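You operate a simulated robot arm through the tools that you are given. There is no shell and no other tool. Be economical: measure what you need, move in short steps, check, and stop when the job is done.

You run a simulated two-armed robot. Do the job below in one go: nothing can be reset, and whatever is moved stays where it is left.

TASK
Wipe up the spill on the teal table with the grey cloth and put it back.

Only the result counts: the job must be done as asked and must still hold three seconds after the hand-in. Knocking over, shifting, dropping, spilling or breaking anything else fails it. Flat cloth is picked up by pressing the open fingertips on it (5 to 10 N) and closing them slowly along it; thin cloth reads only 2 to 8 mm in the jaws.

THE ROBOT
Two 6-joint arms with two-finger grippers on one trunk, on a base that drives. Base frame: it is fixed to the floor where the robot stands at the start and does not move with it; the origin is under the middle of the robot, x ahead of it, y to its left, z up; the surface under the hand at the start is at about z = 0.8. Units: m, degrees, N and s.
The left shoulder is at the start at [0.06, 0.143, 0.691], the right one opposite. With the tool pointing down near the work surface each hand reaches from about 0.1 to 0.66 m from the robot's upright axis, wherever it stands, measured 20 degrees to its own side. Payload 2.45 kg a hand.
Tool frame (each hand has its own): the origin (TCP) lies between the finger pads and is the grasp point; the fingertips stand 0.026 m ahead of it; z points along the fingers, y is the line along which they close. Largest opening 0.096 m; the body of the gripper starts 0.069 m behind the TCP.
Orientation is told as [roll, pitch, yaw] about the base's x, y, z axes, in that order, counted from this pose: with the fingers straight down and closing along the base's y, the tool's x points along the base's -x, its y along +y and its z along -z.

THE INTERFACE
- The arms move only by the tool send_rows. It takes "left_commands", "right_commands" or both (then of equal length, played together; a hand with none holds still); each is a list of rows, each a list of 7 numbers: the shift along the base's x, y, z in m, then the turn, a rotation vector about the base's x, y, z in degrees, then the gripper command, from -1 (fully open) to 1 (shut), values between in proportion. In form: [[x, y, z, ax, ay, az, claw], ...]. A call has 1 to 12 rows; each row shifts and turns the commanded pose from where the row before left it. Each row takes 0.2 s and may step no farther than 0.05 m and 8.6 degrees from the row before; otherwise, or with a gripper value out of range, the whole call is refused. A pose out of reach is approached as far as the arm can. The call stops where the force on the tool passes 40 N (or 10 N more than at its start, if that is more) or the arm is blocked; 0.2 s more then pass. Each finger halts on what it meets, pressing with about 43 N; the grip force reading is that of the motor and also rises with nothing between the fingers. The clock runs only during rows and for 0.2 s after the last one: add rows that do not move to give the fingers time. The reply holds the time, the measured pose of the TCP, the force on the tool along the base axes, the opening and the grip force, in the units named above and with some noise, with the torque about the TCP (base axes, N m) and any sound that the robot's microphone picked up, and new pictures: "pictures" is both (left out), scene, wrist or none (wrist: the cameras of the hands that moved).
- Cameras (640 x 400 px; columns grow to the right, rows downward): "scene" is now at [0.1541, 0.0196, 1.3204]; the picture's right is [0.22, -0.98, -0.00], its down [-0.58, -0.13, -0.80] and it looks along [0.79, 0.18, -0.59] (base axes); focal length 268 px, centre (320, 200). "left" rides on the left gripper at [0.081, -0.003, -0.098] in its tool frame; the picture's right is [0.04, 1.00, 0.00], its down [-0.73, 0.03, -0.68] and it looks along [-0.68, 0.03, 0.73] (tool axes); focal length 256 px, centre (320, 200). "right" rides on the right gripper at [0.082, 0.003, -0.098] in its tool frame; the picture's right is [-0.04, 1.00, 0.00], its down [-0.73, -0.03, -0.68] and it looks along [-0.68, -0.03, 0.73] (tool axes); focal length 256 px, centre (320, 200). There is no depth. A picture from a camera that has moved, and an enlarged one, comes with that camera's place and axes in the base frame and with its lens. The place of the scene camera against the robot may be out by one fixed shift of up to 0.012 m in any direction.
- slide_trunk(by): slides the trunk up (or, below 0, down) by that many m; the arms and the scene camera ride with it, the base frame stays. It gives what a move gives, with no picture.
- steer(legs): drives the robot by 1 to 6 legs, each [ahead, turn to the left] in m and degrees, along the robot's own axes; the way and the turn of a leg run together, so that a leg with both is an arc; at most 1.5 m and 180 degrees a leg. The arms and the cameras ride along, it lands a little off, and it stops where it bumps. It gives what a move gives, and a new picture of the scene camera.
- turn_head(pan, tilt): turns the head with the scene camera to pan (to the left, within 86 degrees either way) and tilt (down, from -29 to 69), counted from straight ahead of the robot. It gives what a move gives, and a new picture of the scene camera.
- enlarge(camera, box): a new picture of the part [left, top, right, bottom] of that camera's present view, enlarged. The clock stands still meanwhile.
- sign_off(): hands the job in; it is judged then, once.

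Work in short steps. Places have to be worked out from the pictures, the camera data and where the tool is seen: move nearer, look again, correct. Check each grasp and each placing, and mend what went wrong. You have 120 turns and 260 pictures in all, those below and enlarged ones among them. Open the grippers and draw the arms clear of the work before you hand the job in, unless the task says otherwise; then end with one line.

The tools are called after "Emit:" as a command line: name --argument value ..., lists and objects as JSON in quotes. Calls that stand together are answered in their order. send_rows: Moves the arms, as the interface text tells. Its arguments: {"type":"object","properties":{"left_commands":{"type":"array"},"right_commands":{"type":"array"},"pictures":{"type":"string","enum":["both","scene","wrist","none"]}},"required":[]} The other tools are called the same way: slide_trunk (by) slides the trunk up or down; steer (legs) drives the base; turn_head (pan, tilt) turns the head that bears the scene camera; enlarge (camera, box) takes an enlarged picture of a part of a camera's view; sign_off () hands the job in.

At the start:

```text
time_s: 0.0
left_position: [0.4664, 0.3013, 1.0527]
left_ee_rot: [-0.1, 0.0, -0.1]
left_wrist_force: [-0.5, 0.6, 0.5]
left_torque: [-0.02, 0.04, -0.01]
left_finger_gap: 0.096
left_grip_force: 0.0
right_position: [0.4797, -0.1267, 0.995]
right_ee_rot: [0.0, 0.0, -0.1]
right_wrist_force: [-0.5, 0.3, -0.4]
right_torque: [0.0, -0.01, 0.0]
right_finger_gap: 0.096
right_grip_force: 0.0
trunk travel left (down, up): [-0.316, 0.274]
robot x, y, heading: [-0.0032, -0.0014, 0.0]
head pan, tilt: [12.7, 36.4]
```

scene: 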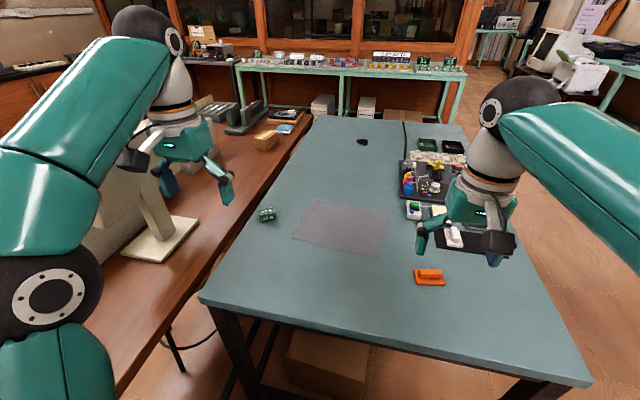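
right: 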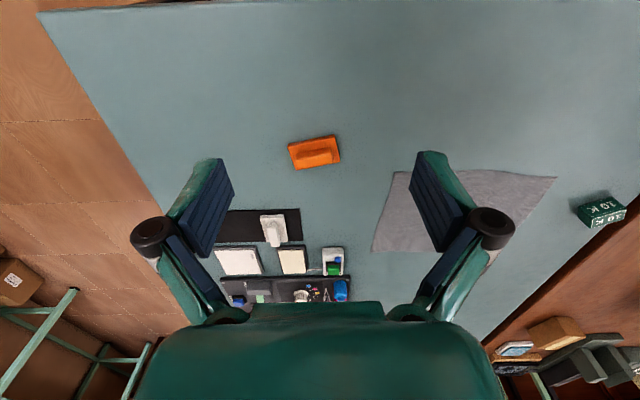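
left: 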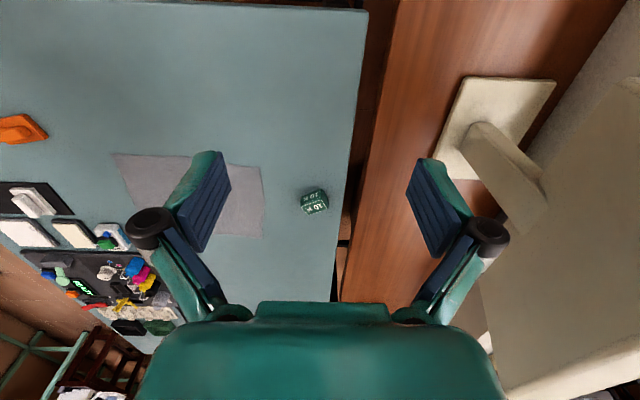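

The cloth lies flat in the middle of the teal table; the dark blot farther along may be the spill. I look closer.

Emit:
enlarge --camera "scene" --box '[270, 110, 470, 235]'

Emit:
enlarge --camera "scene" --box '[200, 190, 480, 365]'

```text
3.20 times, centred on (370, 172) of scene
camera zoom: at [0.1541, 0.0196, 1.3204], right [0.22, -0.98, 0.0], down [-0.58, -0.13, -0.8], along [0.79, 0.18, -0.59], focal length 858 px, centre (160, 288)
```

zoom: 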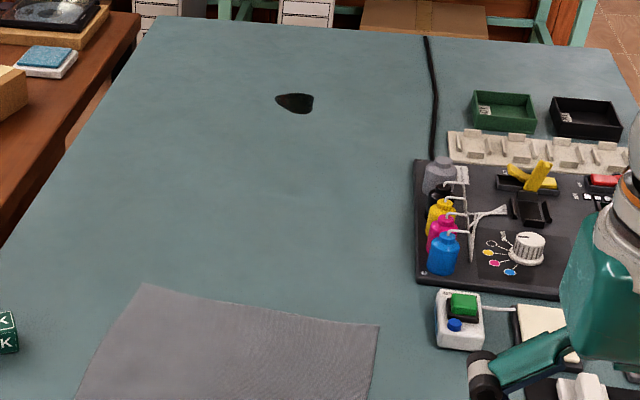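

```text
2.29 times, centred on (340, 278) of scene
camera zoom: at [0.1541, 0.0196, 1.3204], right [0.22, -0.98, 0.0], down [-0.58, -0.13, -0.8], along [0.79, 0.18, -0.59], focal length 613 px, centre (274, 23)
```

zoom: 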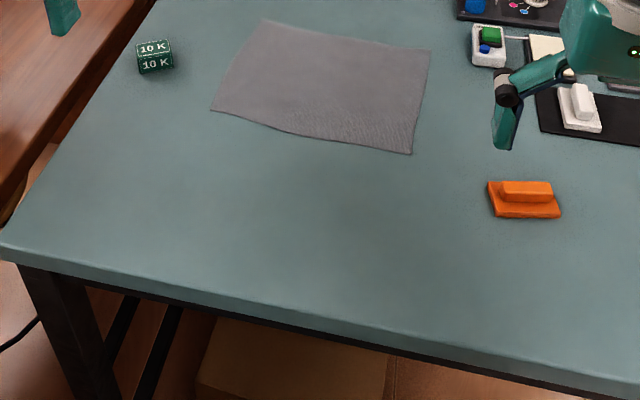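

The dark blot at about (1.34, 0.09) looks like the spill, out of reach from here; the cloth is around (0.74, 0.08). I look around to find a place to drive to.

Emit:
turn_head --pan -40 --tilt 30

Emit:
turn_head --pan 0 --tilt 15

Emit:
turn_head --pan 0 --tilt 66

```text
time_s: 1.2
left_position: [0.4654, 0.3017, 1.0531]
left_ee_rot: [0.0, 0.0, -0.1]
left_wrist_force: [-0.1, -0.5, 0.1]
left_torque: [0.0, -0.02, -0.01]
left_finger_gap: 0.0958
left_grip_force: 0.0
right_position: [0.479, -0.1266, 0.9955]
right_ee_rot: [0.0, 0.0, -0.1]
right_wrist_force: [-0.1, 0.4, -0.6]
right_torque: [0.02, -0.01, -0.01]
right_finger_gap: 0.0961
right_grip_force: 0.0
trunk travel left (down, up): [-0.316, 0.274]
robot x, y, heading: [0.0002, -0.0001, 0.0]
head pan, tilt: [-40.0, 30.0]
camera scene: at [0.1382, -0.0576, 1.3303], right [-0.64, -0.77, 0.0], down [-0.38, 0.32, -0.87], along [0.66, -0.56, -0.5], focal length 268 px, centre (320, 200)
```

scene: 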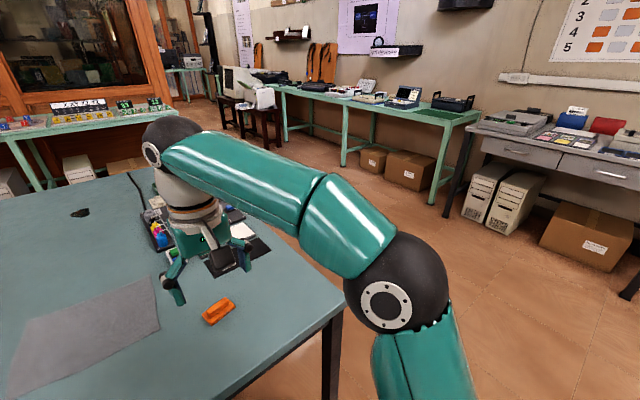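

```text
time_s: 2.3
left_position: [0.4653, 0.3011, 1.0528]
left_ee_rot: [0.0, -0.1, -0.1]
left_wrist_force: [-0.2, 0.0, -0.8]
left_torque: [0.03, 0.02, 0.01]
left_finger_gap: 0.096
left_grip_force: 0.1
right_position: [0.48, -0.1264, 0.9955]
right_ee_rot: [0.0, -0.1, -0.1]
right_wrist_force: [-0.3, -0.1, 0.6]
right_torque: [0.02, 0.01, 0.02]
right_finger_gap: 0.096
right_grip_force: 0.0
trunk travel left (down, up): [-0.316, 0.274]
robot x, y, heading: [0.0011, 0.0021, -0.2]
head pan, tilt: [0.0, 15.0]
camera scene: at [0.1623, 0.0004, 1.3545], right [0.0, -1.0, 0.0], down [-0.26, 0.0, -0.97], along [0.97, 0.0, -0.26], focal length 268 px, centre (320, 200)
```

scene: 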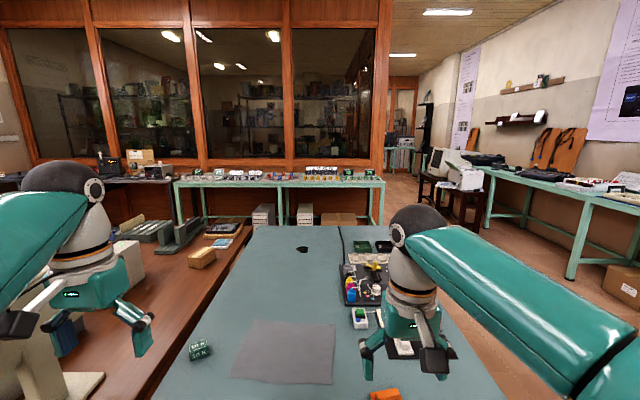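

```text
time_s: 3.5
left_position: [0.4658, 0.3019, 1.0545]
left_ee_rot: [0.0, 0.0, -0.1]
left_wrist_force: [0.0, 0.8, -0.1]
left_torque: [0.0, -0.02, -0.03]
left_finger_gap: 0.0961
left_grip_force: 0.1
right_position: [0.4798, -0.128, 0.9954]
right_ee_rot: [0.0, -0.1, 0.0]
right_wrist_force: [-0.2, -0.3, 0.2]
right_torque: [0.0, -0.03, -0.02]
right_finger_gap: 0.0961
right_grip_force: 0.1
trunk travel left (down, up): [-0.316, 0.274]
robot x, y, heading: [-0.0053, 0.0007, -0.0]
head pan, tilt: [0.0, 66.0]
camera scene: at [0.1284, 0.0005, 1.2817], right [0.0, -1.0, 0.0], down [-0.91, 0.0, -0.41], along [0.41, 0.0, -0.91], focal length 268 px, centre (320, 200)
```

scene: 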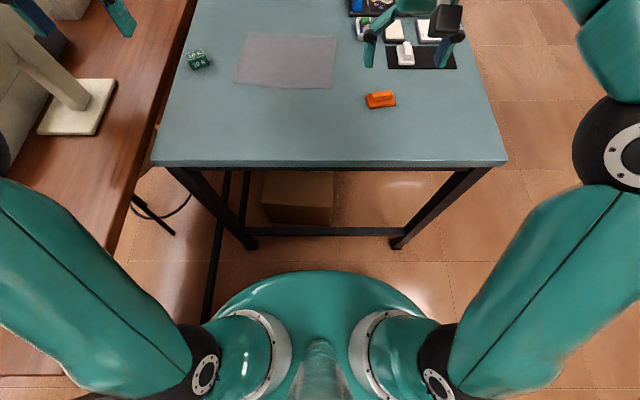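

The corridor to the right of the table and the gap beyond its far end (x≈1.63) look free, so I can wipe from the far end. First I drive ahead a little, to bring the cloth within good reach of the left hand.

Emit:
steer --legs '[[0.12, 0]]'

```text
time_s: 4.7
left_position: [0.5881, 0.3022, 1.0515]
left_ee_rot: [0.0, 0.1, -0.1]
left_wrist_force: [1.4, -0.2, 0.0]
left_torque: [-0.01, 0.07, -0.01]
left_finger_gap: 0.0962
left_grip_force: 0.0
right_position: [0.6023, -0.1258, 0.9937]
right_ee_rot: [0.0, 0.1, -0.1]
right_wrist_force: [0.5, -0.5, 0.1]
right_torque: [-0.03, 0.05, -0.01]
right_finger_gap: 0.0958
right_grip_force: 0.0
trunk travel left (down, up): [-0.316, 0.274]
robot x, y, heading: [0.1228, -0.0027, -0.3]
head pan, tilt: [0.0, 66.0]
camera scene: at [0.2514, 0.0006, 1.2814], right [0.0, -1.0, 0.0], down [-0.91, 0.0, -0.4], along [0.4, 0.0, -0.91], focal length 268 px, centre (320, 200)
```

scene: 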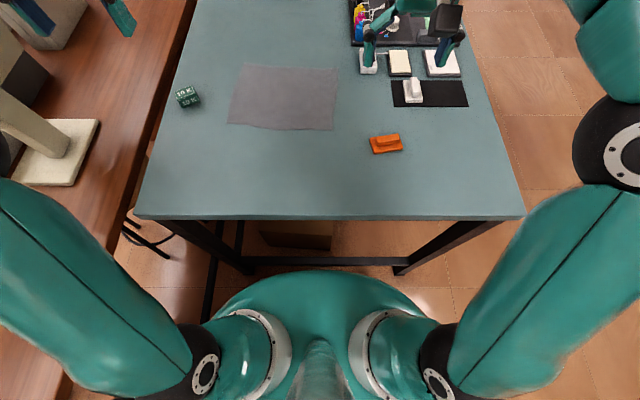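

The cloth's near edge runs at about x=0.64, from y=-0.03 to 0.2. I bring the left hand above (0.675, 0.09) and clear the right hand away.

Emit:
send_rows --left_commands '[[0.0145, -0.0353, -0.0167, 0, 0, 0, -0.3], [0.0145, -0.0353, -0.0167, 0, 0, 0, -0.3], [0.0145, -0.0353, -0.0167, 0, 0, 0, -0.3], [0.0145, -0.0353, -0.0167, 0, 0, 0, -0.3], [0.0145, -0.0353, -0.0167, 0, 0, 0, -0.3], [0.0145, -0.0353, -0.0167, 0, 0, 0, -0.3], [0, 0, 0, 0, 0, 0, -0.3]]' --right_commands '[[-0.015, -0.02, 0.02, 0, 0, 0, -1], [-0.015, -0.02, 0.02, 0, 0, 0, -1], [-0.015, -0.02, 0.02, 0, 0, 0, -1], [-0.015, -0.02, 0.02, 0, 0, 0, -1], [-0.015, -0.02, 0.02, 0, 0, 0, -1], [-0.015, -0.02, 0.02, 0, 0, 0, -1], [0, 0, 0, 0, 0, 0, -1]]' --pictures "both"

```text
time_s: 6.3
left_position: [0.6753, 0.091, 0.9532]
left_ee_rot: [0.0, 0.0, -0.2]
left_wrist_force: [0.1, 0.5, 0.1]
left_torque: [0.03, 0.01, -0.03]
left_finger_gap: 0.0624
left_grip_force: 0.1
right_position: [0.5052, -0.2472, 1.0856]
right_ee_rot: [0.1, -0.2, -0.1]
right_wrist_force: [-0.3, -0.4, -0.3]
right_torque: [0.0, 0.01, 0.01]
right_finger_gap: 0.0961
right_grip_force: 0.0
right hand out of reach, approached as far as the arm can: row 5, 6
trunk travel left (down, up): [-0.316, 0.274]
robot x, y, heading: [0.1203, -0.0009, -0.1]
head pan, tilt: [0.0, 66.0]
camera scene: at [0.2498, 0.0004, 1.2816], right [0.0, -1.0, 0.0], down [-0.91, 0.0, -0.41], along [0.41, 0.0, -0.91], focal length 268 px, centre (320, 200)
camera right: at [0.4233, -0.2421, 1.1844], right [0.04, 1.0, 0.0], down [0.73, -0.03, 0.68], along [0.68, -0.03, -0.73], focal length 256 px, centre (320, 200)
camera left: at [0.5931, 0.0877, 1.0519], right [-0.04, 1.0, 0.0], down [0.73, 0.03, 0.68], along [0.68, 0.03, -0.73], focal length 256 px, centre (320, 200)
```

scene: 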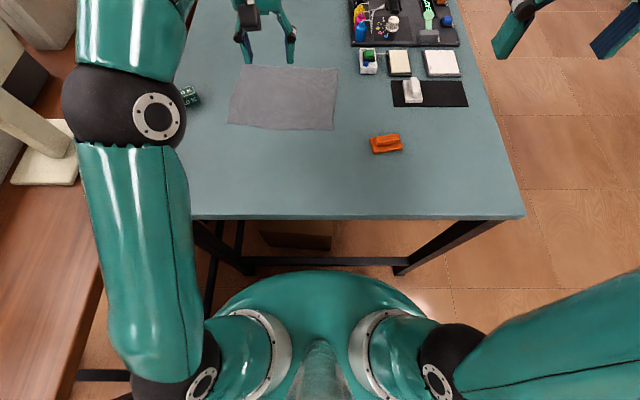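
right: 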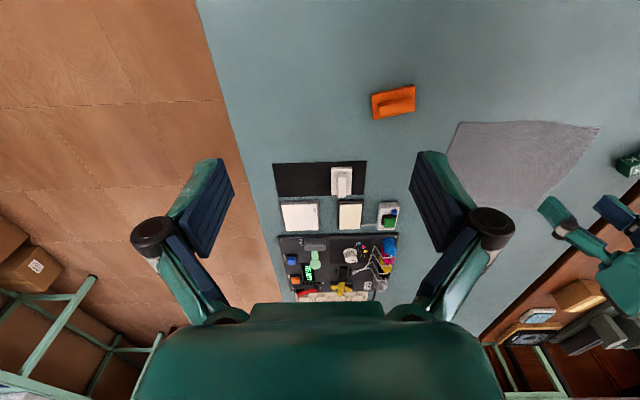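
left: 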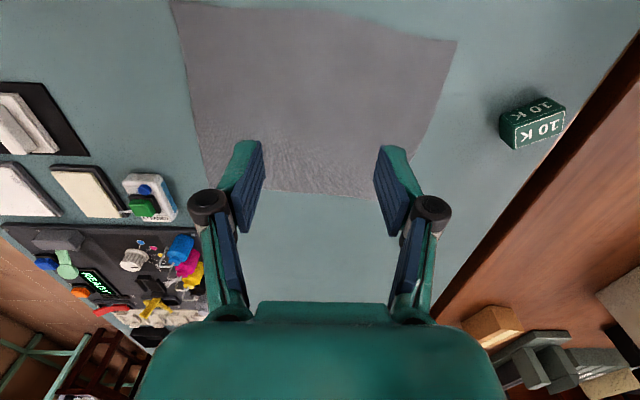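

The point under the left TCP is about 5 cm inside the near edge of the cloth; I shift back 1 cm and descend to just above it.

Emit:
send_rows --left_commands '[[-0.01, 0, -0.03, 0, 0, 0, -0.2], [0, 0, -0.03, 0, 0, 0, -0.2], [0, 0, -0.03, 0, 0, 0, -0.2], [0, 0, -0.015, 0, 0, 0, -0.2], [0, 0, -0.006, 0, 0, 0, -0.2], [0, 0, 0, 0, 0, 0, -0.2]]' --pictures "wrist"

```text
time_s: 7.7
left_position: [0.6631, 0.089, 0.8419]
left_ee_rot: [-0.1, -0.1, -0.1]
left_wrist_force: [-0.2, 0.6, 0.0]
left_torque: [-0.01, 0.03, 0.03]
left_finger_gap: 0.0576
left_grip_force: 0.0
right_position: [0.5049, -0.2441, 1.0855]
right_ee_rot: [-0.1, -0.1, -0.2]
right_wrist_force: [0.3, -0.1, -0.4]
right_torque: [0.01, 0.01, 0.01]
right_finger_gap: 0.096
right_grip_force: 0.0
trunk travel left (down, up): [-0.316, 0.274]
robot x, y, heading: [0.124, 0.0009, 0.2]
head pan, tilt: [0.0, 66.0]
camera left: at [0.5826, 0.0863, 0.9404], right [-0.04, 1.0, 0.0], down [0.73, 0.03, 0.68], along [0.68, 0.03, -0.73], focal length 256 px, centre (320, 200)
```

left: 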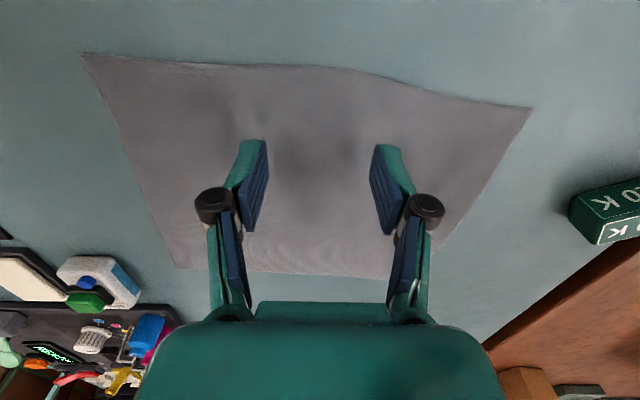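

Still free above the cloth, 4 cm inside its near edge. Now small steps down until a press of 5–10 N.

Emit:
send_rows --left_commands '[[0, 0, -0.005, 0, 0, 0, -0.2], [0, 0, -0.004, 0, 0, 0, -0.2], [0, 0, -0.003, 0, 0, 0, -0.2], [0, 0, -0.002, 0, 0, 0, -0.2], [0, 0, 0, 0, 0, 0, -0.2]]' --pictures "none"

```text
time_s: 8.9
left_position: [0.6629, 0.09, 0.8283]
left_ee_rot: [-0.1, 0.1, -0.2]
left_wrist_force: [1.0, 0.5, -0.3]
left_torque: [0.04, -0.01, 0.0]
left_finger_gap: 0.0575
left_grip_force: 0.2
right_position: [0.5046, -0.2451, 1.0849]
right_ee_rot: [0.0, -0.1, -0.1]
right_wrist_force: [-0.3, -0.9, 0.5]
right_torque: [0.0, -0.02, 0.03]
right_finger_gap: 0.0959
right_grip_force: 0.1
trunk travel left (down, up): [-0.316, 0.274]
robot x, y, heading: [0.1235, 0.0013, 0.0]
head pan, tilt: [0.0, 66.0]
```

No contact yet at z=0.828; continue with finer steps.

Emit:
send_rows --left_commands '[[0, 0, -0.002, 0, 0, 0, -0.2], [0, 0, -0.001, 0, 0, 0, -0.2], [0, 0, -0.001, 0, 0, 0, -0.2], [0, 0, 0, 0, 0, 0, -0.2]]' --pictures "none"

```text
time_s: 9.9
left_position: [0.6639, 0.0895, 0.8241]
left_ee_rot: [0.0, -0.1, -0.2]
left_wrist_force: [0.3, 0.7, 2.8]
left_torque: [0.03, 0.0, 0.03]
left_finger_gap: 0.0578
left_grip_force: 0.5
right_position: [0.5047, -0.2449, 1.0867]
right_ee_rot: [0.0, -0.2, -0.1]
right_wrist_force: [0.0, 0.6, -0.1]
right_torque: [-0.03, -0.04, 0.02]
right_finger_gap: 0.0959
right_grip_force: 0.0
trunk travel left (down, up): [-0.316, 0.274]
robot x, y, heading: [0.1184, 0.0005, 0.1]
head pan, tilt: [0.0, 66.0]
```

Contact with about 3 N; one more millimetre or two.

Emit:
send_rows --left_commands '[[0, 0, -0.001, 0, 0, 0, -0.2], [0, 0, -0.0007, 0, 0, 0, -0.2], [0, 0, 0, 0, 0, 0, -0.2]]' --pictures "none"

```text
time_s: 10.7
left_position: [0.6634, 0.0895, 0.8236]
left_ee_rot: [0.0, -0.1, -0.1]
left_wrist_force: [0.2, 0.5, 18.8]
left_torque: [0.03, 0.06, 0.0]
left_finger_gap: 0.0564
left_grip_force: 7.9
right_position: [0.5041, -0.2451, 1.0855]
right_ee_rot: [0.0, -0.1, -0.2]
right_wrist_force: [1.1, -1.2, -0.1]
right_torque: [0.0, 0.0, 0.02]
right_finger_gap: 0.0961
right_grip_force: 0.1
trunk travel left (down, up): [-0.316, 0.274]
robot x, y, heading: [0.1207, -0.0001, -0.1]
head pan, tilt: [0.0, 66.0]
```

18.8 N is too much (about 9 N per mm); back up 1.1 mm.

Emit:
send_rows --left_commands '[[0, 0, 0.0011, 0, 0, 0, -0.2], [0, 0, 0, 0, 0, 0, -0.2]]' --pictures "none"

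```text
time_s: 11.3
left_position: [0.6639, 0.0901, 0.8235]
left_ee_rot: [-0.1, 0.1, 0.0]
left_wrist_force: [-0.5, 0.4, 6.0]
left_torque: [-0.02, 0.01, 0.0]
left_finger_gap: 0.059
left_grip_force: 0.2
right_position: [0.5032, -0.2456, 1.0851]
right_ee_rot: [0.0, -0.1, -0.1]
right_wrist_force: [0.1, -0.4, -0.1]
right_torque: [-0.01, -0.01, 0.02]
right_finger_gap: 0.0959
right_grip_force: 0.1
trunk travel left (down, up): [-0.316, 0.274]
robot x, y, heading: [0.1234, 0.0021, 0.1]
head pan, tilt: [0.0, 66.0]
```

6 N press: now close slowly.

Emit:
send_rows --left_commands '[[0, 0, 0, 0, 0, 0, -0.1], [0, 0, 0, 0, 0, 0, 0.0], [0, 0, 0, 0, 0, 0, 0.1], [0, 0, 0, 0, 0, 0, 0.2], [0, 0, 0, 0, 0, 0, 0.3], [0, 0, 0, 0, 0, 0, 0.4]]' --pictures "wrist"

```text
time_s: 12.7
left_position: [0.663, 0.0892, 0.8232]
left_ee_rot: [0.0, 0.0, -0.2]
left_wrist_force: [-0.3, -0.2, 14.9]
left_torque: [0.03, -0.01, 0.0]
left_finger_gap: 0.0294
left_grip_force: 5.7
right_position: [0.5036, -0.2443, 1.085]
right_ee_rot: [0.1, -0.1, -0.1]
right_wrist_force: [0.5, -0.4, -0.3]
right_torque: [0.0, 0.0, 0.0]
right_finger_gap: 0.0959
right_grip_force: 0.0
trunk travel left (down, up): [-0.316, 0.274]
robot x, y, heading: [0.1241, -0.0012, 0.1]
head pan, tilt: [0.0, 66.0]
camera left: at [0.582, 0.0862, 0.9223], right [-0.04, 1.0, 0.0], down [0.73, 0.03, 0.68], along [0.68, 0.03, -0.73], focal length 256 px, centre (320, 200)
```

left: 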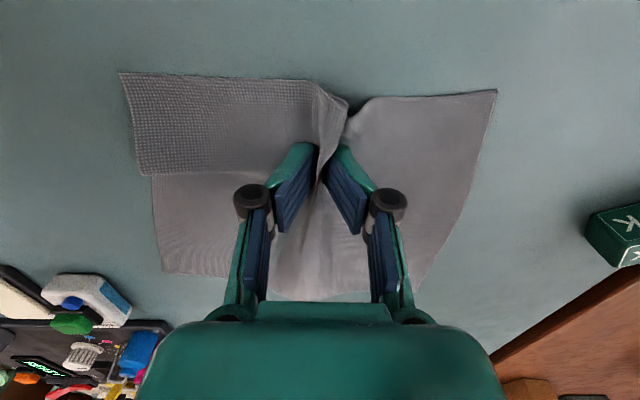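

The cloth is gathering between the fingers; press rose to 15 N, so I ease up 0.6 mm and keep closing.

Emit:
send_rows --left_commands '[[0, 0, 0.0006, 0, 0, 0, 0.5], [0, 0, 0, 0, 0, 0, 0.6], [0, 0, 0, 0, 0, 0, 0.7], [0, 0, 0, 0, 0, 0, 0.8], [0, 0, 0, 0, 0, 0, 0.9], [0, 0, 0, 0, 0, 0, 1], [0, 0, 0, 0, 0, 0, 1], [0, 0, 0, 0, 0, 0, 1]]' --pictures "wrist"

```text
time_s: 14.5
left_position: [0.6624, 0.0902, 0.8254]
left_ee_rot: [0.0, -0.2, 0.0]
left_wrist_force: [0.5, 1.2, 21.0]
left_torque: [-0.4, 0.07, -0.03]
left_finger_gap: 0.0034
left_grip_force: 36.1
right_position: [0.5038, -0.2444, 1.0868]
right_ee_rot: [0.0, -0.2, -0.1]
right_wrist_force: [-0.2, 0.0, -0.2]
right_torque: [-0.02, 0.0, 0.0]
right_finger_gap: 0.0961
right_grip_force: 0.1
trunk travel left (down, up): [-0.316, 0.274]
robot x, y, heading: [0.124, 0.0032, -0.1]
head pan, tilt: [0.0, 66.0]
camera left: at [0.5806, 0.0865, 0.9249], right [-0.04, 1.0, 0.0], down [0.73, 0.03, 0.68], along [0.68, 0.03, -0.73], focal length 256 px, centre (320, 200)
```

left: 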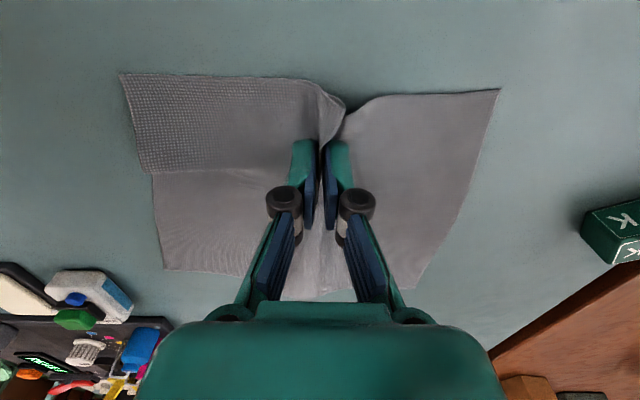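

Gap 3.4 mm with 36 N: cloth gripped. I lift slowly to check.

Emit:
send_rows --left_commands '[[0, 0, 0.01, 0, 0, 0, 1], [0, 0, 0.02, 0, 0, 0, 1], [0, 0, 0.03, 0, 0, 0, 1], [0, 0, 0.03, 0, 0, 0, 1], [0, 0, 0.03, 0, 0, 0, 1], [0, 0, 0.03, 0, 0, 0, 1], [0, 0, 0.03, 0, 0, 0, 1], [0, 0, 0.03, 0, 0, 0, 1], [0, 0, 0.03, 0, 0, 0, 1], [0, 0, 0, 0, 0, 0, 1]]' --pictures "both"

```text
time_s: 16.7
left_position: [0.632, 0.0968, 1.0268]
left_ee_rot: [0.1, 0.0, -0.1]
left_wrist_force: [-0.1, -0.1, -0.2]
left_torque: [0.04, 0.01, 0.0]
left_finger_gap: 0.0001
left_grip_force: 27.3
left hand out of reach, approached as far as the arm can: row 7, 8, 9
right_position: [0.505, -0.2446, 1.0854]
right_ee_rot: [0.1, -0.1, 0.0]
right_wrist_force: [0.1, 0.2, 1.0]
right_torque: [-0.01, 0.0, 0.05]
right_finger_gap: 0.0958
right_grip_force: 0.1
trunk travel left (down, up): [-0.316, 0.274]
robot x, y, heading: [0.1205, 0.0012, 0.1]
head pan, tilt: [0.0, 66.0]
camera scene: at [0.2501, 0.0005, 1.2816], right [0.0, -1.0, 0.0], down [-0.91, 0.0, -0.41], along [0.41, 0.0, -0.91], focal length 268 px, centre (320, 200)
camera left: at [0.5503, 0.0927, 1.1246], right [-0.04, 1.0, 0.0], down [0.73, 0.03, 0.68], along [0.68, 0.03, -0.73], focal length 256 px, centre (320, 200)
```

scene: 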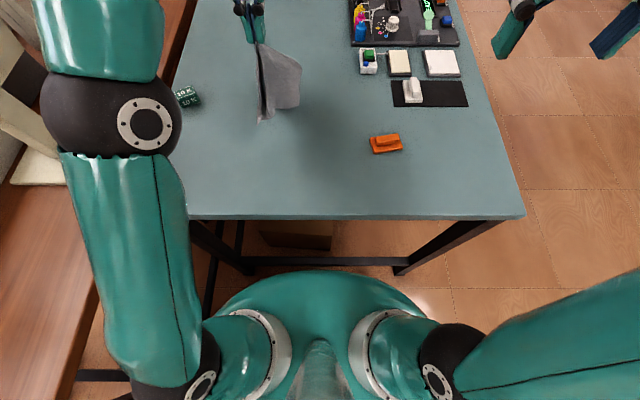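
left: 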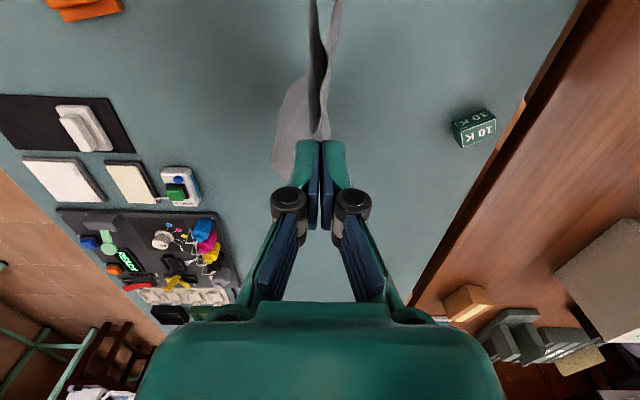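

The cloth hangs from the hand but the gap reads almost 0; I check more closely.

Emit:
enlarge --camera "left" --box '[230, 0, 430, 230]'

Emit:
enlarge --camera "scene" --box '[190, 0, 350, 140]'

Emit:
send_rows --left_commands '[[0, 0, 0, 0, 0, 0, 1]]' --pictures "none"

```text
1.74 times, centred on (330, 115) of left
camera zoom: at [0.5503, 0.0927, 1.1246], right [-0.04, 1.0, 0.0], down [0.73, 0.03, 0.68], along [0.68, 0.03, -0.73], focal length 445 px, centre (303, 348)
```

zoom: 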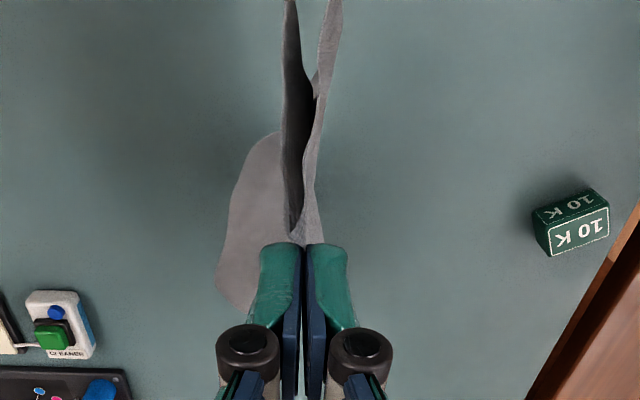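

```text
2.86 times, centred on (270, 70) of scene
camera zoom: at [0.2501, 0.0005, 1.2816], right [0.0, -1.0, 0.0], down [-0.91, 0.0, -0.41], along [0.41, 0.0, -0.91], focal length 766 px, centre (463, 571)
```

zoom: 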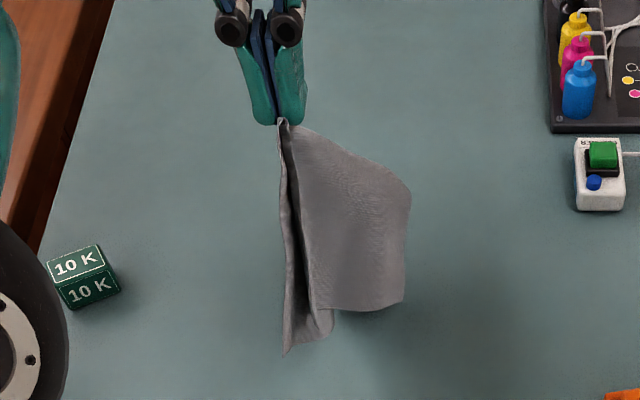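

```text
time_s: 17.1
left_position: [0.6322, 0.0961, 1.0273]
left_ee_rot: [0.0, -0.1, 0.0]
left_wrist_force: [-0.3, -1.0, -0.4]
left_torque: [-0.01, 0.0, 0.01]
left_finger_gap: 0.001
left_grip_force: 30.2
right_position: [0.5045, -0.2451, 1.0852]
right_ee_rot: [-0.1, -0.1, -0.1]
right_wrist_force: [0.0, -0.4, 0.7]
right_torque: [0.02, 0.01, 0.02]
right_finger_gap: 0.0961
right_grip_force: 0.2
trunk travel left (down, up): [-0.316, 0.274]
robot x, y, heading: [0.1239, 0.0009, -0.1]
head pan, tilt: [0.0, 66.0]
```

The cloth is held only by the very fingertips (gap ~0.5 mm), too weak for the drive. I lay it down toward me and will re-grip deeper.

Emit:
send_rows --left_commands '[[0, 0, -0.03, 0, 0, 0, 1], [-0.01, 0, -0.02, 0, 0, 0, 1], [-0.02, 0, -0.02, 0, 0, 0, 1], [-0.02, 0, -0.02, 0, 0, 0, 1], [-0.02, 0, -0.02, 0, 0, 0, 1], [-0.02, 0, -0.02, 0, 0, 0, 1], [-0.02, 0, -0.02, 0, 0, 0, 1], [-0.015, 0, -0.015, 0, 0, 0, 1], [0, 0, 0, 0, 0, 0, 1]]' --pictures "both"

```text
time_s: 19.1
left_position: [0.5061, 0.0956, 0.8606]
left_ee_rot: [0.0, 0.0, -0.1]
left_wrist_force: [0.1, 0.2, -0.2]
left_torque: [0.01, 0.0, -0.03]
left_finger_gap: 0.0008
left_grip_force: 30.8
right_position: [0.5043, -0.2449, 1.0865]
right_ee_rot: [0.1, -0.1, -0.1]
right_wrist_force: [-0.3, 1.6, -0.2]
right_torque: [-0.02, 0.03, 0.02]
right_finger_gap: 0.0962
right_grip_force: 0.0
trunk travel left (down, up): [-0.316, 0.274]
robot x, y, heading: [0.124, 0.0001, 0.1]
head pan, tilt: [0.0, 66.0]
camera scene: at [0.2497, 0.0005, 1.2816], right [0.0, -1.0, 0.0], down [-0.91, 0.0, -0.41], along [0.41, 0.0, -0.91], focal length 268 px, centre (320, 200)
camera left: at [0.4255, 0.0932, 0.9595], right [-0.04, 1.0, 0.0], down [0.73, 0.03, 0.68], along [0.68, 0.03, -0.73], focal length 256 px, centre (320, 200)
```

scene: 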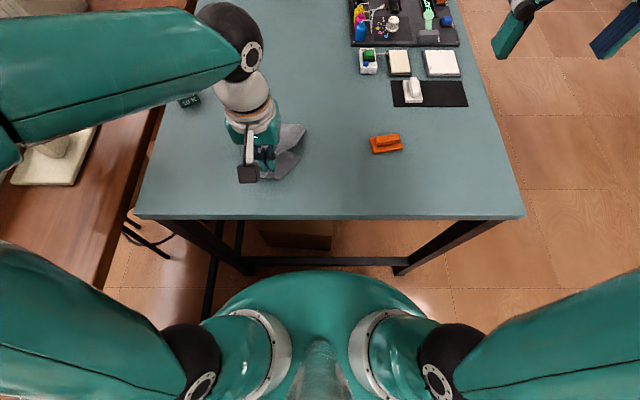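
left: 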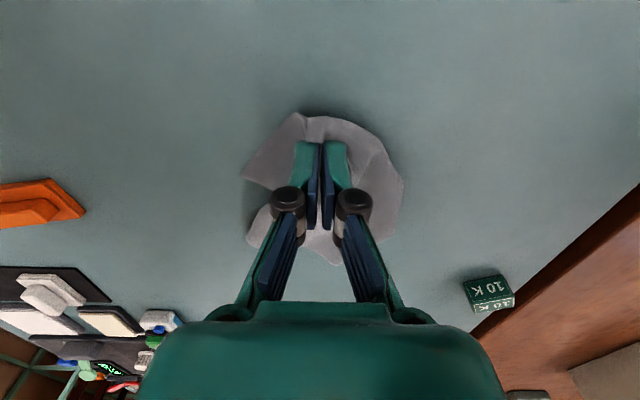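

The cloth bunches around the fingertips. I lower, open to about 5 cm, press lightly and close again for a deeper bite.

Emit:
send_rows --left_commands '[[0, 0, -0.015, 0, 0, 0, 1], [0, 0, -0.01, 0, 0, 0, 0.6], [0, 0, 0, 0, 0, 0, 0.2], [0, 0, 0, 0, 0, 0, 0], [0, 0, -0.005, 0, 0, 0, 0], [0, 0, -0.004, 0, 0, 0, 0], [0, 0, 0, 0, 0, 0, 0]]' --pictures "wrist"

```text
time_s: 20.7
left_position: [0.505, 0.0977, 0.8265]
left_ee_rot: [0.1, 0.0, -0.1]
left_wrist_force: [0.5, -0.6, 3.4]
left_torque: [0.08, -0.05, -0.04]
left_finger_gap: 0.0481
left_grip_force: 0.3
right_position: [0.5056, -0.2449, 1.0861]
right_ee_rot: [0.1, -0.2, -0.1]
right_wrist_force: [-0.5, 0.4, -0.5]
right_torque: [-0.04, 0.01, 0.02]
right_finger_gap: 0.0962
right_grip_force: 0.0
trunk travel left (down, up): [-0.316, 0.274]
robot x, y, heading: [0.1216, -0.0054, 0.3]
head pan, tilt: [0.0, 66.0]
camera left: at [0.4245, 0.0939, 0.9257], right [-0.04, 1.0, 0.0], down [0.73, 0.03, 0.68], along [0.68, 0.03, -0.73], focal length 256 px, centre (320, 200)
```

left: 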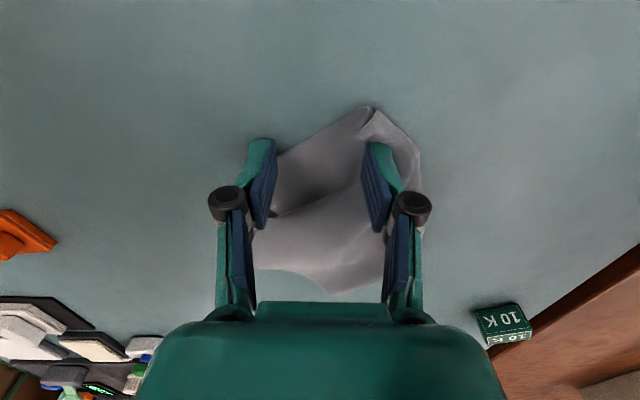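

Cloth layers lie between the fingers; I close slowly.

Emit:
send_rows --left_commands '[[0, 0, -0.001, 0, 0, 0, 0.1], [0, 0, 0, 0, 0, 0, 0.2], [0, 0, 0, 0, 0, 0, 0.3], [0, 0, 0, 0, 0, 0, 0.4], [0, 0, 0, 0, 0, 0, 0.5], [0, 0, 0, 0, 0, 0, 0.6], [0, 0, 0, 0, 0, 0, 0.7], [0, 0, 0, 0, 0, 0, 0.8], [0, 0, 0, 0, 0, 0, 0.9], [0, 0, 0, 0, 0, 0, 1], [0, 0, 0, 0, 0, 0, 1]]' --pictures "wrist"

```text
time_s: 23.1
left_position: [0.5057, 0.0963, 0.8282]
left_ee_rot: [0.0, -0.1, 0.0]
left_wrist_force: [1.4, 1.8, 24.5]
left_torque: [0.26, 0.01, 0.03]
left_finger_gap: 0.0016
left_grip_force: 29.1
right_position: [0.504, -0.2457, 1.0866]
right_ee_rot: [0.0, -0.2, -0.1]
right_wrist_force: [0.0, -0.6, 0.9]
right_torque: [0.03, -0.04, 0.01]
right_finger_gap: 0.096
right_grip_force: 0.2
trunk travel left (down, up): [-0.316, 0.274]
robot x, y, heading: [0.1219, -0.0035, 0.1]
head pan, tilt: [0.0, 66.0]
camera left: at [0.4229, 0.0936, 0.9257], right [-0.04, 1.0, 0.0], down [0.73, 0.03, 0.68], along [0.68, 0.03, -0.73], focal length 256 px, centre (320, 200)
```

left: 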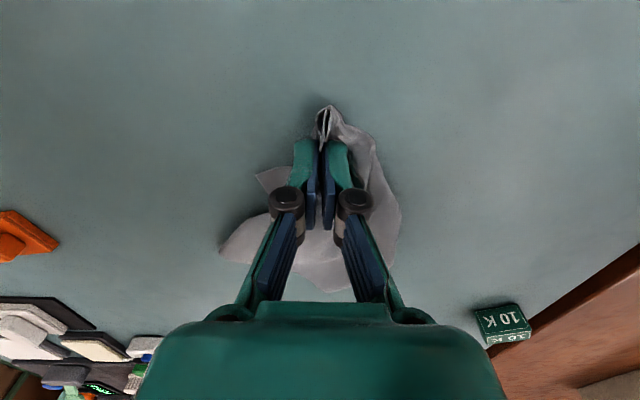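

Gap 1.6 mm; lift to check the bite.

Emit:
send_rows --left_commands '[[0, 0, 0.01, 0, 0, 0, 1], [0, 0, 0.03, 0, 0, 0, 1], [0, 0, 0.04, 0, 0, 0, 1], [0, 0, 0.04, 0, 0, 0, 1], [0, 0, 0.04, 0, 0, 0, 1], [0, 0, 0.04, 0, 0, 0, 1], [0, 0, 0, 0, 0, 0, 1]]' --pictures "both"

Emit:
enlarge --camera "left" --box '[230, 0, 430, 230]'

Emit:
enlarge --camera "scene" --box '[190, 60, 390, 220]'

```text
time_s: 24.7
left_position: [0.5053, 0.0974, 1.0256]
left_ee_rot: [0.1, -0.1, 0.0]
left_wrist_force: [0.3, 0.4, -0.8]
left_torque: [-0.04, -0.01, -0.01]
left_finger_gap: 0.0042
left_grip_force: 30.2
right_position: [0.5042, -0.2456, 1.0862]
right_ee_rot: [0.1, -0.1, -0.1]
right_wrist_force: [0.0, -0.2, 0.2]
right_torque: [0.0, 0.01, -0.01]
right_finger_gap: 0.0959
right_grip_force: 0.0
trunk travel left (down, up): [-0.316, 0.274]
robot x, y, heading: [0.121, -0.0046, -0.1]
head pan, tilt: [0.0, 66.0]
camera scene: at [0.2496, 0.0005, 1.2816], right [0.0, -1.0, 0.0], down [-0.91, 0.0, -0.41], along [0.41, 0.0, -0.91], focal length 268 px, centre (320, 200)
camera left: at [0.4249, 0.0948, 1.1243], right [-0.04, 1.0, 0.0], down [0.73, 0.03, 0.68], along [0.68, 0.03, -0.73], focal length 256 px, centre (320, 200)
```

scene: 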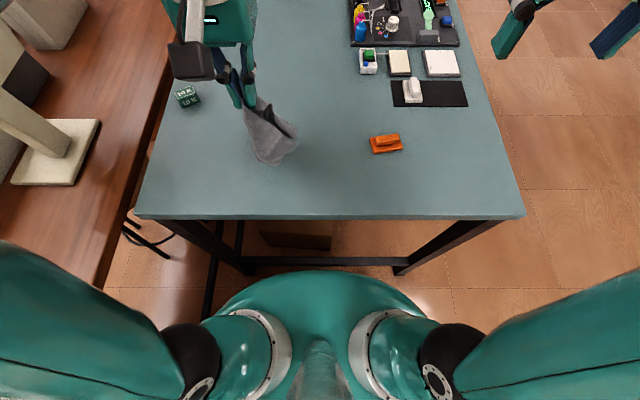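
left: 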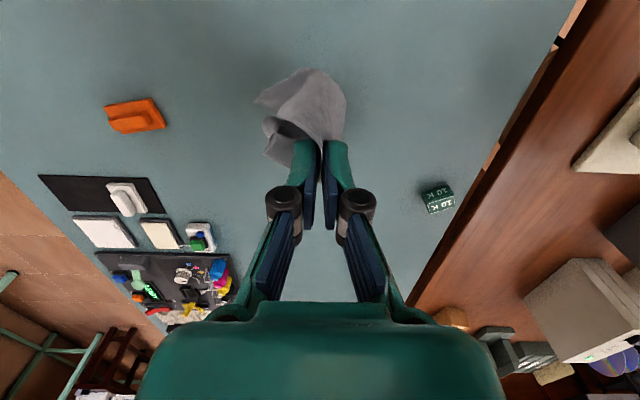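

```text
1.74 times, centred on (330, 115) of left
camera zoom: at [0.4249, 0.0948, 1.1243], right [-0.04, 1.0, 0.0], down [0.73, 0.03, 0.68], along [0.68, 0.03, -0.73], focal length 445 px, centre (303, 348)
```

zoom: 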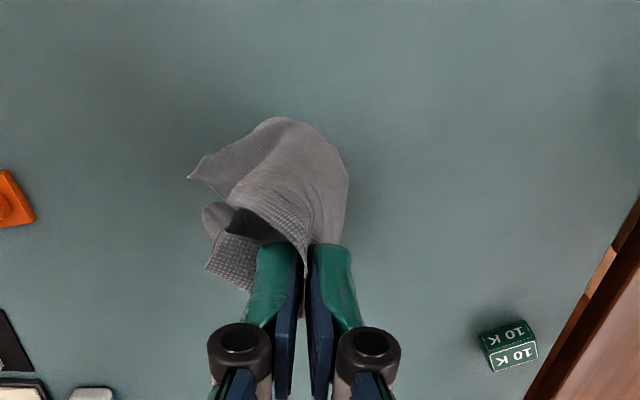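

```text
2.50 times, centred on (290, 140) of scene
camera zoom: at [0.2496, 0.0005, 1.2816], right [0.0, -1.0, 0.0], down [-0.91, 0.0, -0.41], along [0.41, 0.0, -0.91], focal length 670 px, centre (395, 350)
```

zoom: 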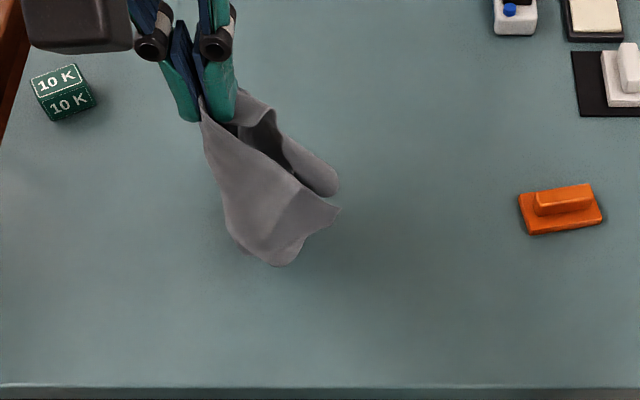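

Good bite now (4.2 mm, several layers). I raise the trunk a bit and back off, then look to the right for the drive.

Emit:
slide_trunk --by 0.1

Emit:
steer --legs '[[-0.22, 0], [0, -90]]'

Emit:
turn_head --pan 0 --tilt 35

```text
time_s: 26.1
left_position: [0.5065, 0.0991, 1.1247]
left_ee_rot: [0.1, 0.0, -0.1]
left_wrist_force: [-0.3, -1.4, -0.2]
left_torque: [-0.09, 0.01, 0.0]
left_finger_gap: 0.0019
left_grip_force: 28.4
right_position: [0.5045, -0.2455, 1.1854]
right_ee_rot: [-0.1, -0.1, -0.1]
right_wrist_force: [1.1, 0.2, 0.2]
right_torque: [-0.02, 0.03, -0.03]
right_finger_gap: 0.096
right_grip_force: 0.0
trunk travel left (down, up): [-0.416, 0.174]
robot x, y, heading: [0.1215, 0.0025, 0.2]
head pan, tilt: [0.0, 66.0]
```

```text
time_s: 28.6
left_position: [0.2936, 0.0704, 1.1256]
left_ee_rot: [0.0, 0.0, -4.4]
left_wrist_force: [0.6, -1.5, 2.9]
left_torque: [-0.03, -0.06, -0.04]
left_finger_gap: 0.001
left_grip_force: 31.3
right_position: [0.2665, -0.2716, 1.1865]
right_ee_rot: [0.1, 0.0, -4.3]
right_wrist_force: [-0.5, -0.5, 0.0]
right_torque: [0.01, -0.03, -0.01]
right_finger_gap: 0.0958
right_grip_force: 0.0
trunk travel left (down, up): [-0.416, 0.174]
robot x, y, heading: [-0.0968, 0.0043, -3.8]
head pan, tilt: [0.0, 66.0]
stopped in leg 2: the robot was blocked; the commanded pose is now the measured one
camera scene: at [0.031, -0.0052, 1.3816], right [-0.07, -1.0, 0.0], down [-0.91, 0.06, -0.41], along [0.41, -0.03, -0.91], focal length 268 px, centre (320, 200)
```

scene: 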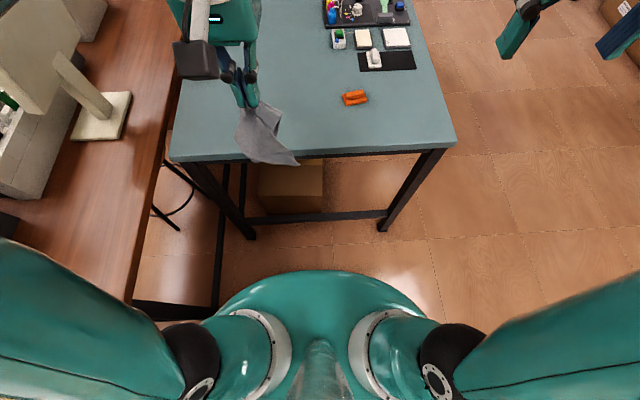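

```text
time_s: 29.5
left_position: [0.2938, 0.0704, 1.1256]
left_ee_rot: [0.1, 0.0, -4.2]
left_wrist_force: [-0.1, -1.4, 3.1]
left_torque: [0.02, -0.01, 0.01]
left_finger_gap: 0.0012
left_grip_force: 30.9
right_position: [0.268, -0.2709, 1.186]
right_ee_rot: [0.1, -0.1, -4.3]
right_wrist_force: [-0.5, 0.0, 0.1]
right_torque: [0.01, 0.0, -0.01]
right_finger_gap: 0.0958
right_grip_force: 0.1
trunk travel left (down, up): [-0.416, 0.174]
robot x, y, heading: [-0.098, 0.0028, -3.7]
head pan, tilt: [0.0, 35.0]
camera scene: at [0.0598, -0.007, 1.4224], right [-0.07, -1.0, 0.0], down [-0.57, 0.04, -0.82], along [0.82, -0.05, -0.57], focal length 268 px, centre (320, 200)
```

scene: 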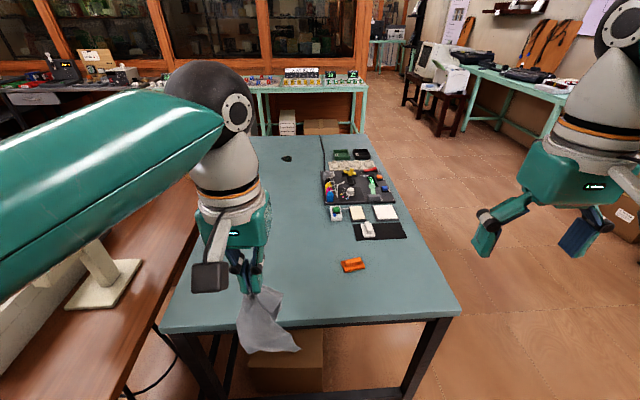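

The turn was blocked almost at once; probably the left arm or base touches something on the left. I look to the left.

Emit:
turn_head --pan 75 --tilt 40

Emit:
turn_head --pan 40 --tilt 60

```text
time_s: 31.0
left_position: [0.2939, 0.0715, 1.1261]
left_ee_rot: [0.0, 0.0, -4.1]
left_wrist_force: [0.5, -1.1, 1.3]
left_torque: [-0.17, 0.06, 0.05]
left_finger_gap: 0.0037
left_grip_force: 30.0
right_position: [0.2671, -0.271, 1.1873]
right_ee_rot: [0.1, -0.1, -4.2]
right_wrist_force: [0.2, -0.1, 0.1]
right_torque: [-0.01, 0.03, 0.0]
right_finger_gap: 0.096
right_grip_force: 0.0
trunk travel left (down, up): [-0.416, 0.174]
robot x, y, heading: [-0.0948, -0.0009, -3.8]
head pan, tilt: [75.0, 40.0]
camera scene: at [-0.0007, 0.0793, 1.415], right [0.95, -0.32, 0.0], down [-0.21, -0.61, -0.77], along [0.25, 0.73, -0.64], focal length 268 px, centre (320, 200)
```

scene: 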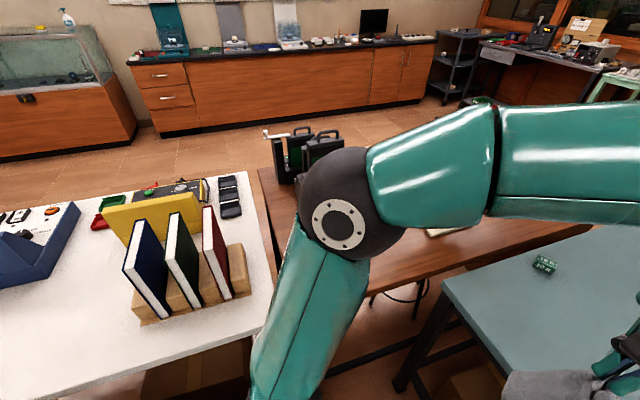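

```text
time_s: 32.0
left_position: [0.294, 0.0711, 1.125]
left_ee_rot: [0.0, 0.0, -4.1]
left_wrist_force: [0.4, 0.2, -1.7]
left_torque: [0.02, -0.02, 0.02]
left_finger_gap: 0.0012
left_grip_force: 30.0
right_position: [0.2668, -0.2717, 1.1863]
right_ee_rot: [0.1, -0.2, -4.3]
right_wrist_force: [1.4, -0.3, 0.6]
right_torque: [-0.01, 0.02, 0.02]
right_finger_gap: 0.0959
right_grip_force: 0.0
trunk travel left (down, up): [-0.416, 0.174]
robot x, y, heading: [-0.0973, 0.0002, -3.7]
head pan, tilt: [40.0, 60.0]
camera scene: at [0.0257, 0.0383, 1.3883], right [0.59, -0.81, 0.0], down [-0.7, -0.51, -0.5], along [0.4, 0.3, -0.87], focal length 268 px, centre (320, 200)
```

scene: 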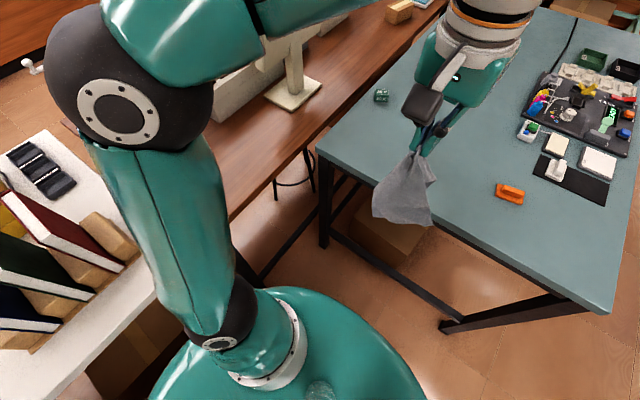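

Nothing obvious at the arm; perhaps the base or right arm is blocked. I look to the right and down on that side.

Emit:
turn_head --pan -86 --tilt 45

Emit:
turn_head --pan 86 --tilt 66

```text
time_s: 34.1
left_position: [0.2945, 0.0709, 1.1259]
left_ee_rot: [0.1, 0.0, -4.3]
left_wrist_force: [-0.4, -3.2, 1.8]
left_torque: [-0.07, 0.01, 0.02]
left_finger_gap: 0.0027
left_grip_force: 28.7
right_position: [0.2676, -0.2714, 1.1861]
right_ee_rot: [0.1, -0.1, -4.1]
right_wrist_force: [0.0, 0.5, 0.9]
right_torque: [0.01, 0.0, 0.02]
right_finger_gap: 0.0961
right_grip_force: 0.0
trunk travel left (down, up): [-0.416, 0.174]
robot x, y, heading: [-0.0995, 0.0043, -3.8]
head pan, tilt: [-85.9, 45.0]
camera scene: at [-0.0276, -0.0825, 1.4077], right [-1.0, -0.01, 0.0], down [0.0, 0.71, -0.71], along [0.0, -0.71, -0.71], focal length 268 px, centre (320, 200)
```

scene: 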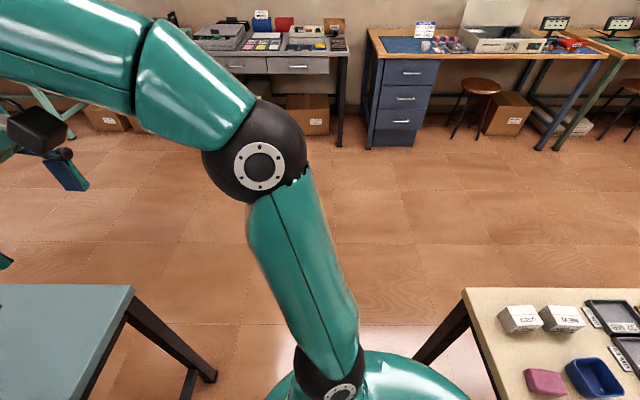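

```text
time_s: 36.7
left_position: [0.2934, 0.0709, 1.1261]
left_ee_rot: [0.0, 0.0, -4.2]
left_wrist_force: [1.1, -1.2, 3.5]
left_torque: [0.01, 0.02, -0.01]
left_finger_gap: 0.0008
left_grip_force: 29.3
right_position: [0.2679, -0.2722, 1.1864]
right_ee_rot: [0.0, -0.1, -4.3]
right_wrist_force: [-0.3, -0.6, -0.2]
right_torque: [0.01, 0.01, -0.03]
right_finger_gap: 0.0962
right_grip_force: 0.2
trunk travel left (down, up): [-0.416, 0.174]
robot x, y, heading: [-0.0967, 0.0043, -3.6]
head pan, tilt: [85.9, 66.0]
camera scene: at [-0.02, 0.0577, 1.3816], right [0.99, -0.14, 0.0], down [-0.12, -0.91, -0.41], along [0.06, 0.4, -0.91], focal length 268 px, centre (320, 200)
```

scene: 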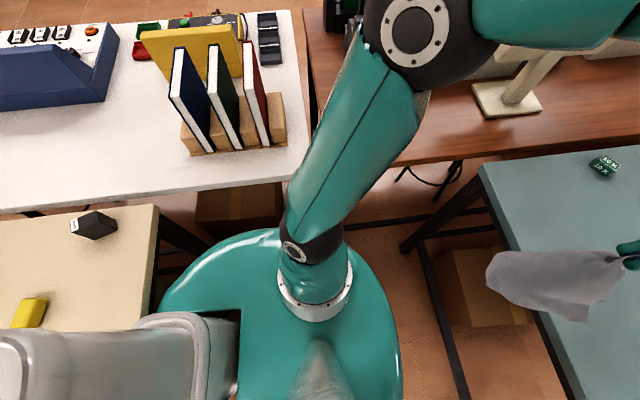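

A cream table stands right behind the robot, so the rear bumped. I go forward to the middle of the gap (x≈0.04) and turn there.

Emit:
steer --legs '[[0.14, 0], [0, -86]]'

```text
time_s: 41.5
left_position: [0.198, -0.3785, 1.1261]
left_ee_rot: [0.1, 0.2, -81.4]
left_wrist_force: [-1.0, -1.0, 3.5]
left_torque: [0.01, -0.01, 0.01]
left_finger_gap: 0.0036
left_grip_force: 30.9
right_position: [-0.1407, -0.4281, 1.184]
right_ee_rot: [0.1, -0.4, -81.3]
right_wrist_force: [-0.3, -1.1, -0.1]
right_torque: [0.04, -0.05, 0.0]
right_finger_gap: 0.096
right_grip_force: 0.1
trunk travel left (down, up): [-0.416, 0.174]
robot x, y, heading: [0.0875, -0.0041, -82.2]
head pan, tilt: [85.9, 66.0]
stopped in leg 2: the robot was blocked; the commanded pose is now the measured one
camera scene: at [0.1627, -0.0601, 1.3817], right [0.07, -1.0, 0.0], down [-0.91, -0.06, -0.41], along [0.41, 0.03, -0.91], focal length 268 px, centre (320, 200)
```

scene: 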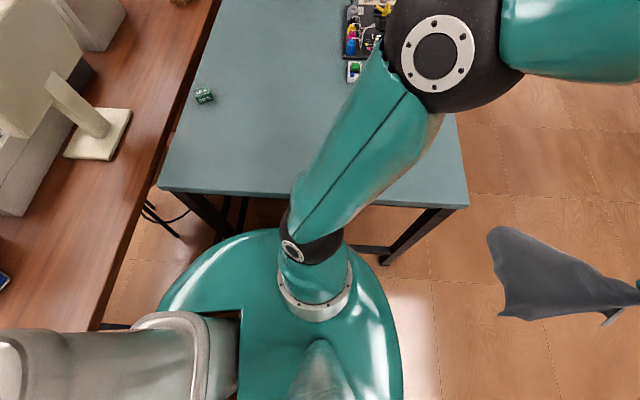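

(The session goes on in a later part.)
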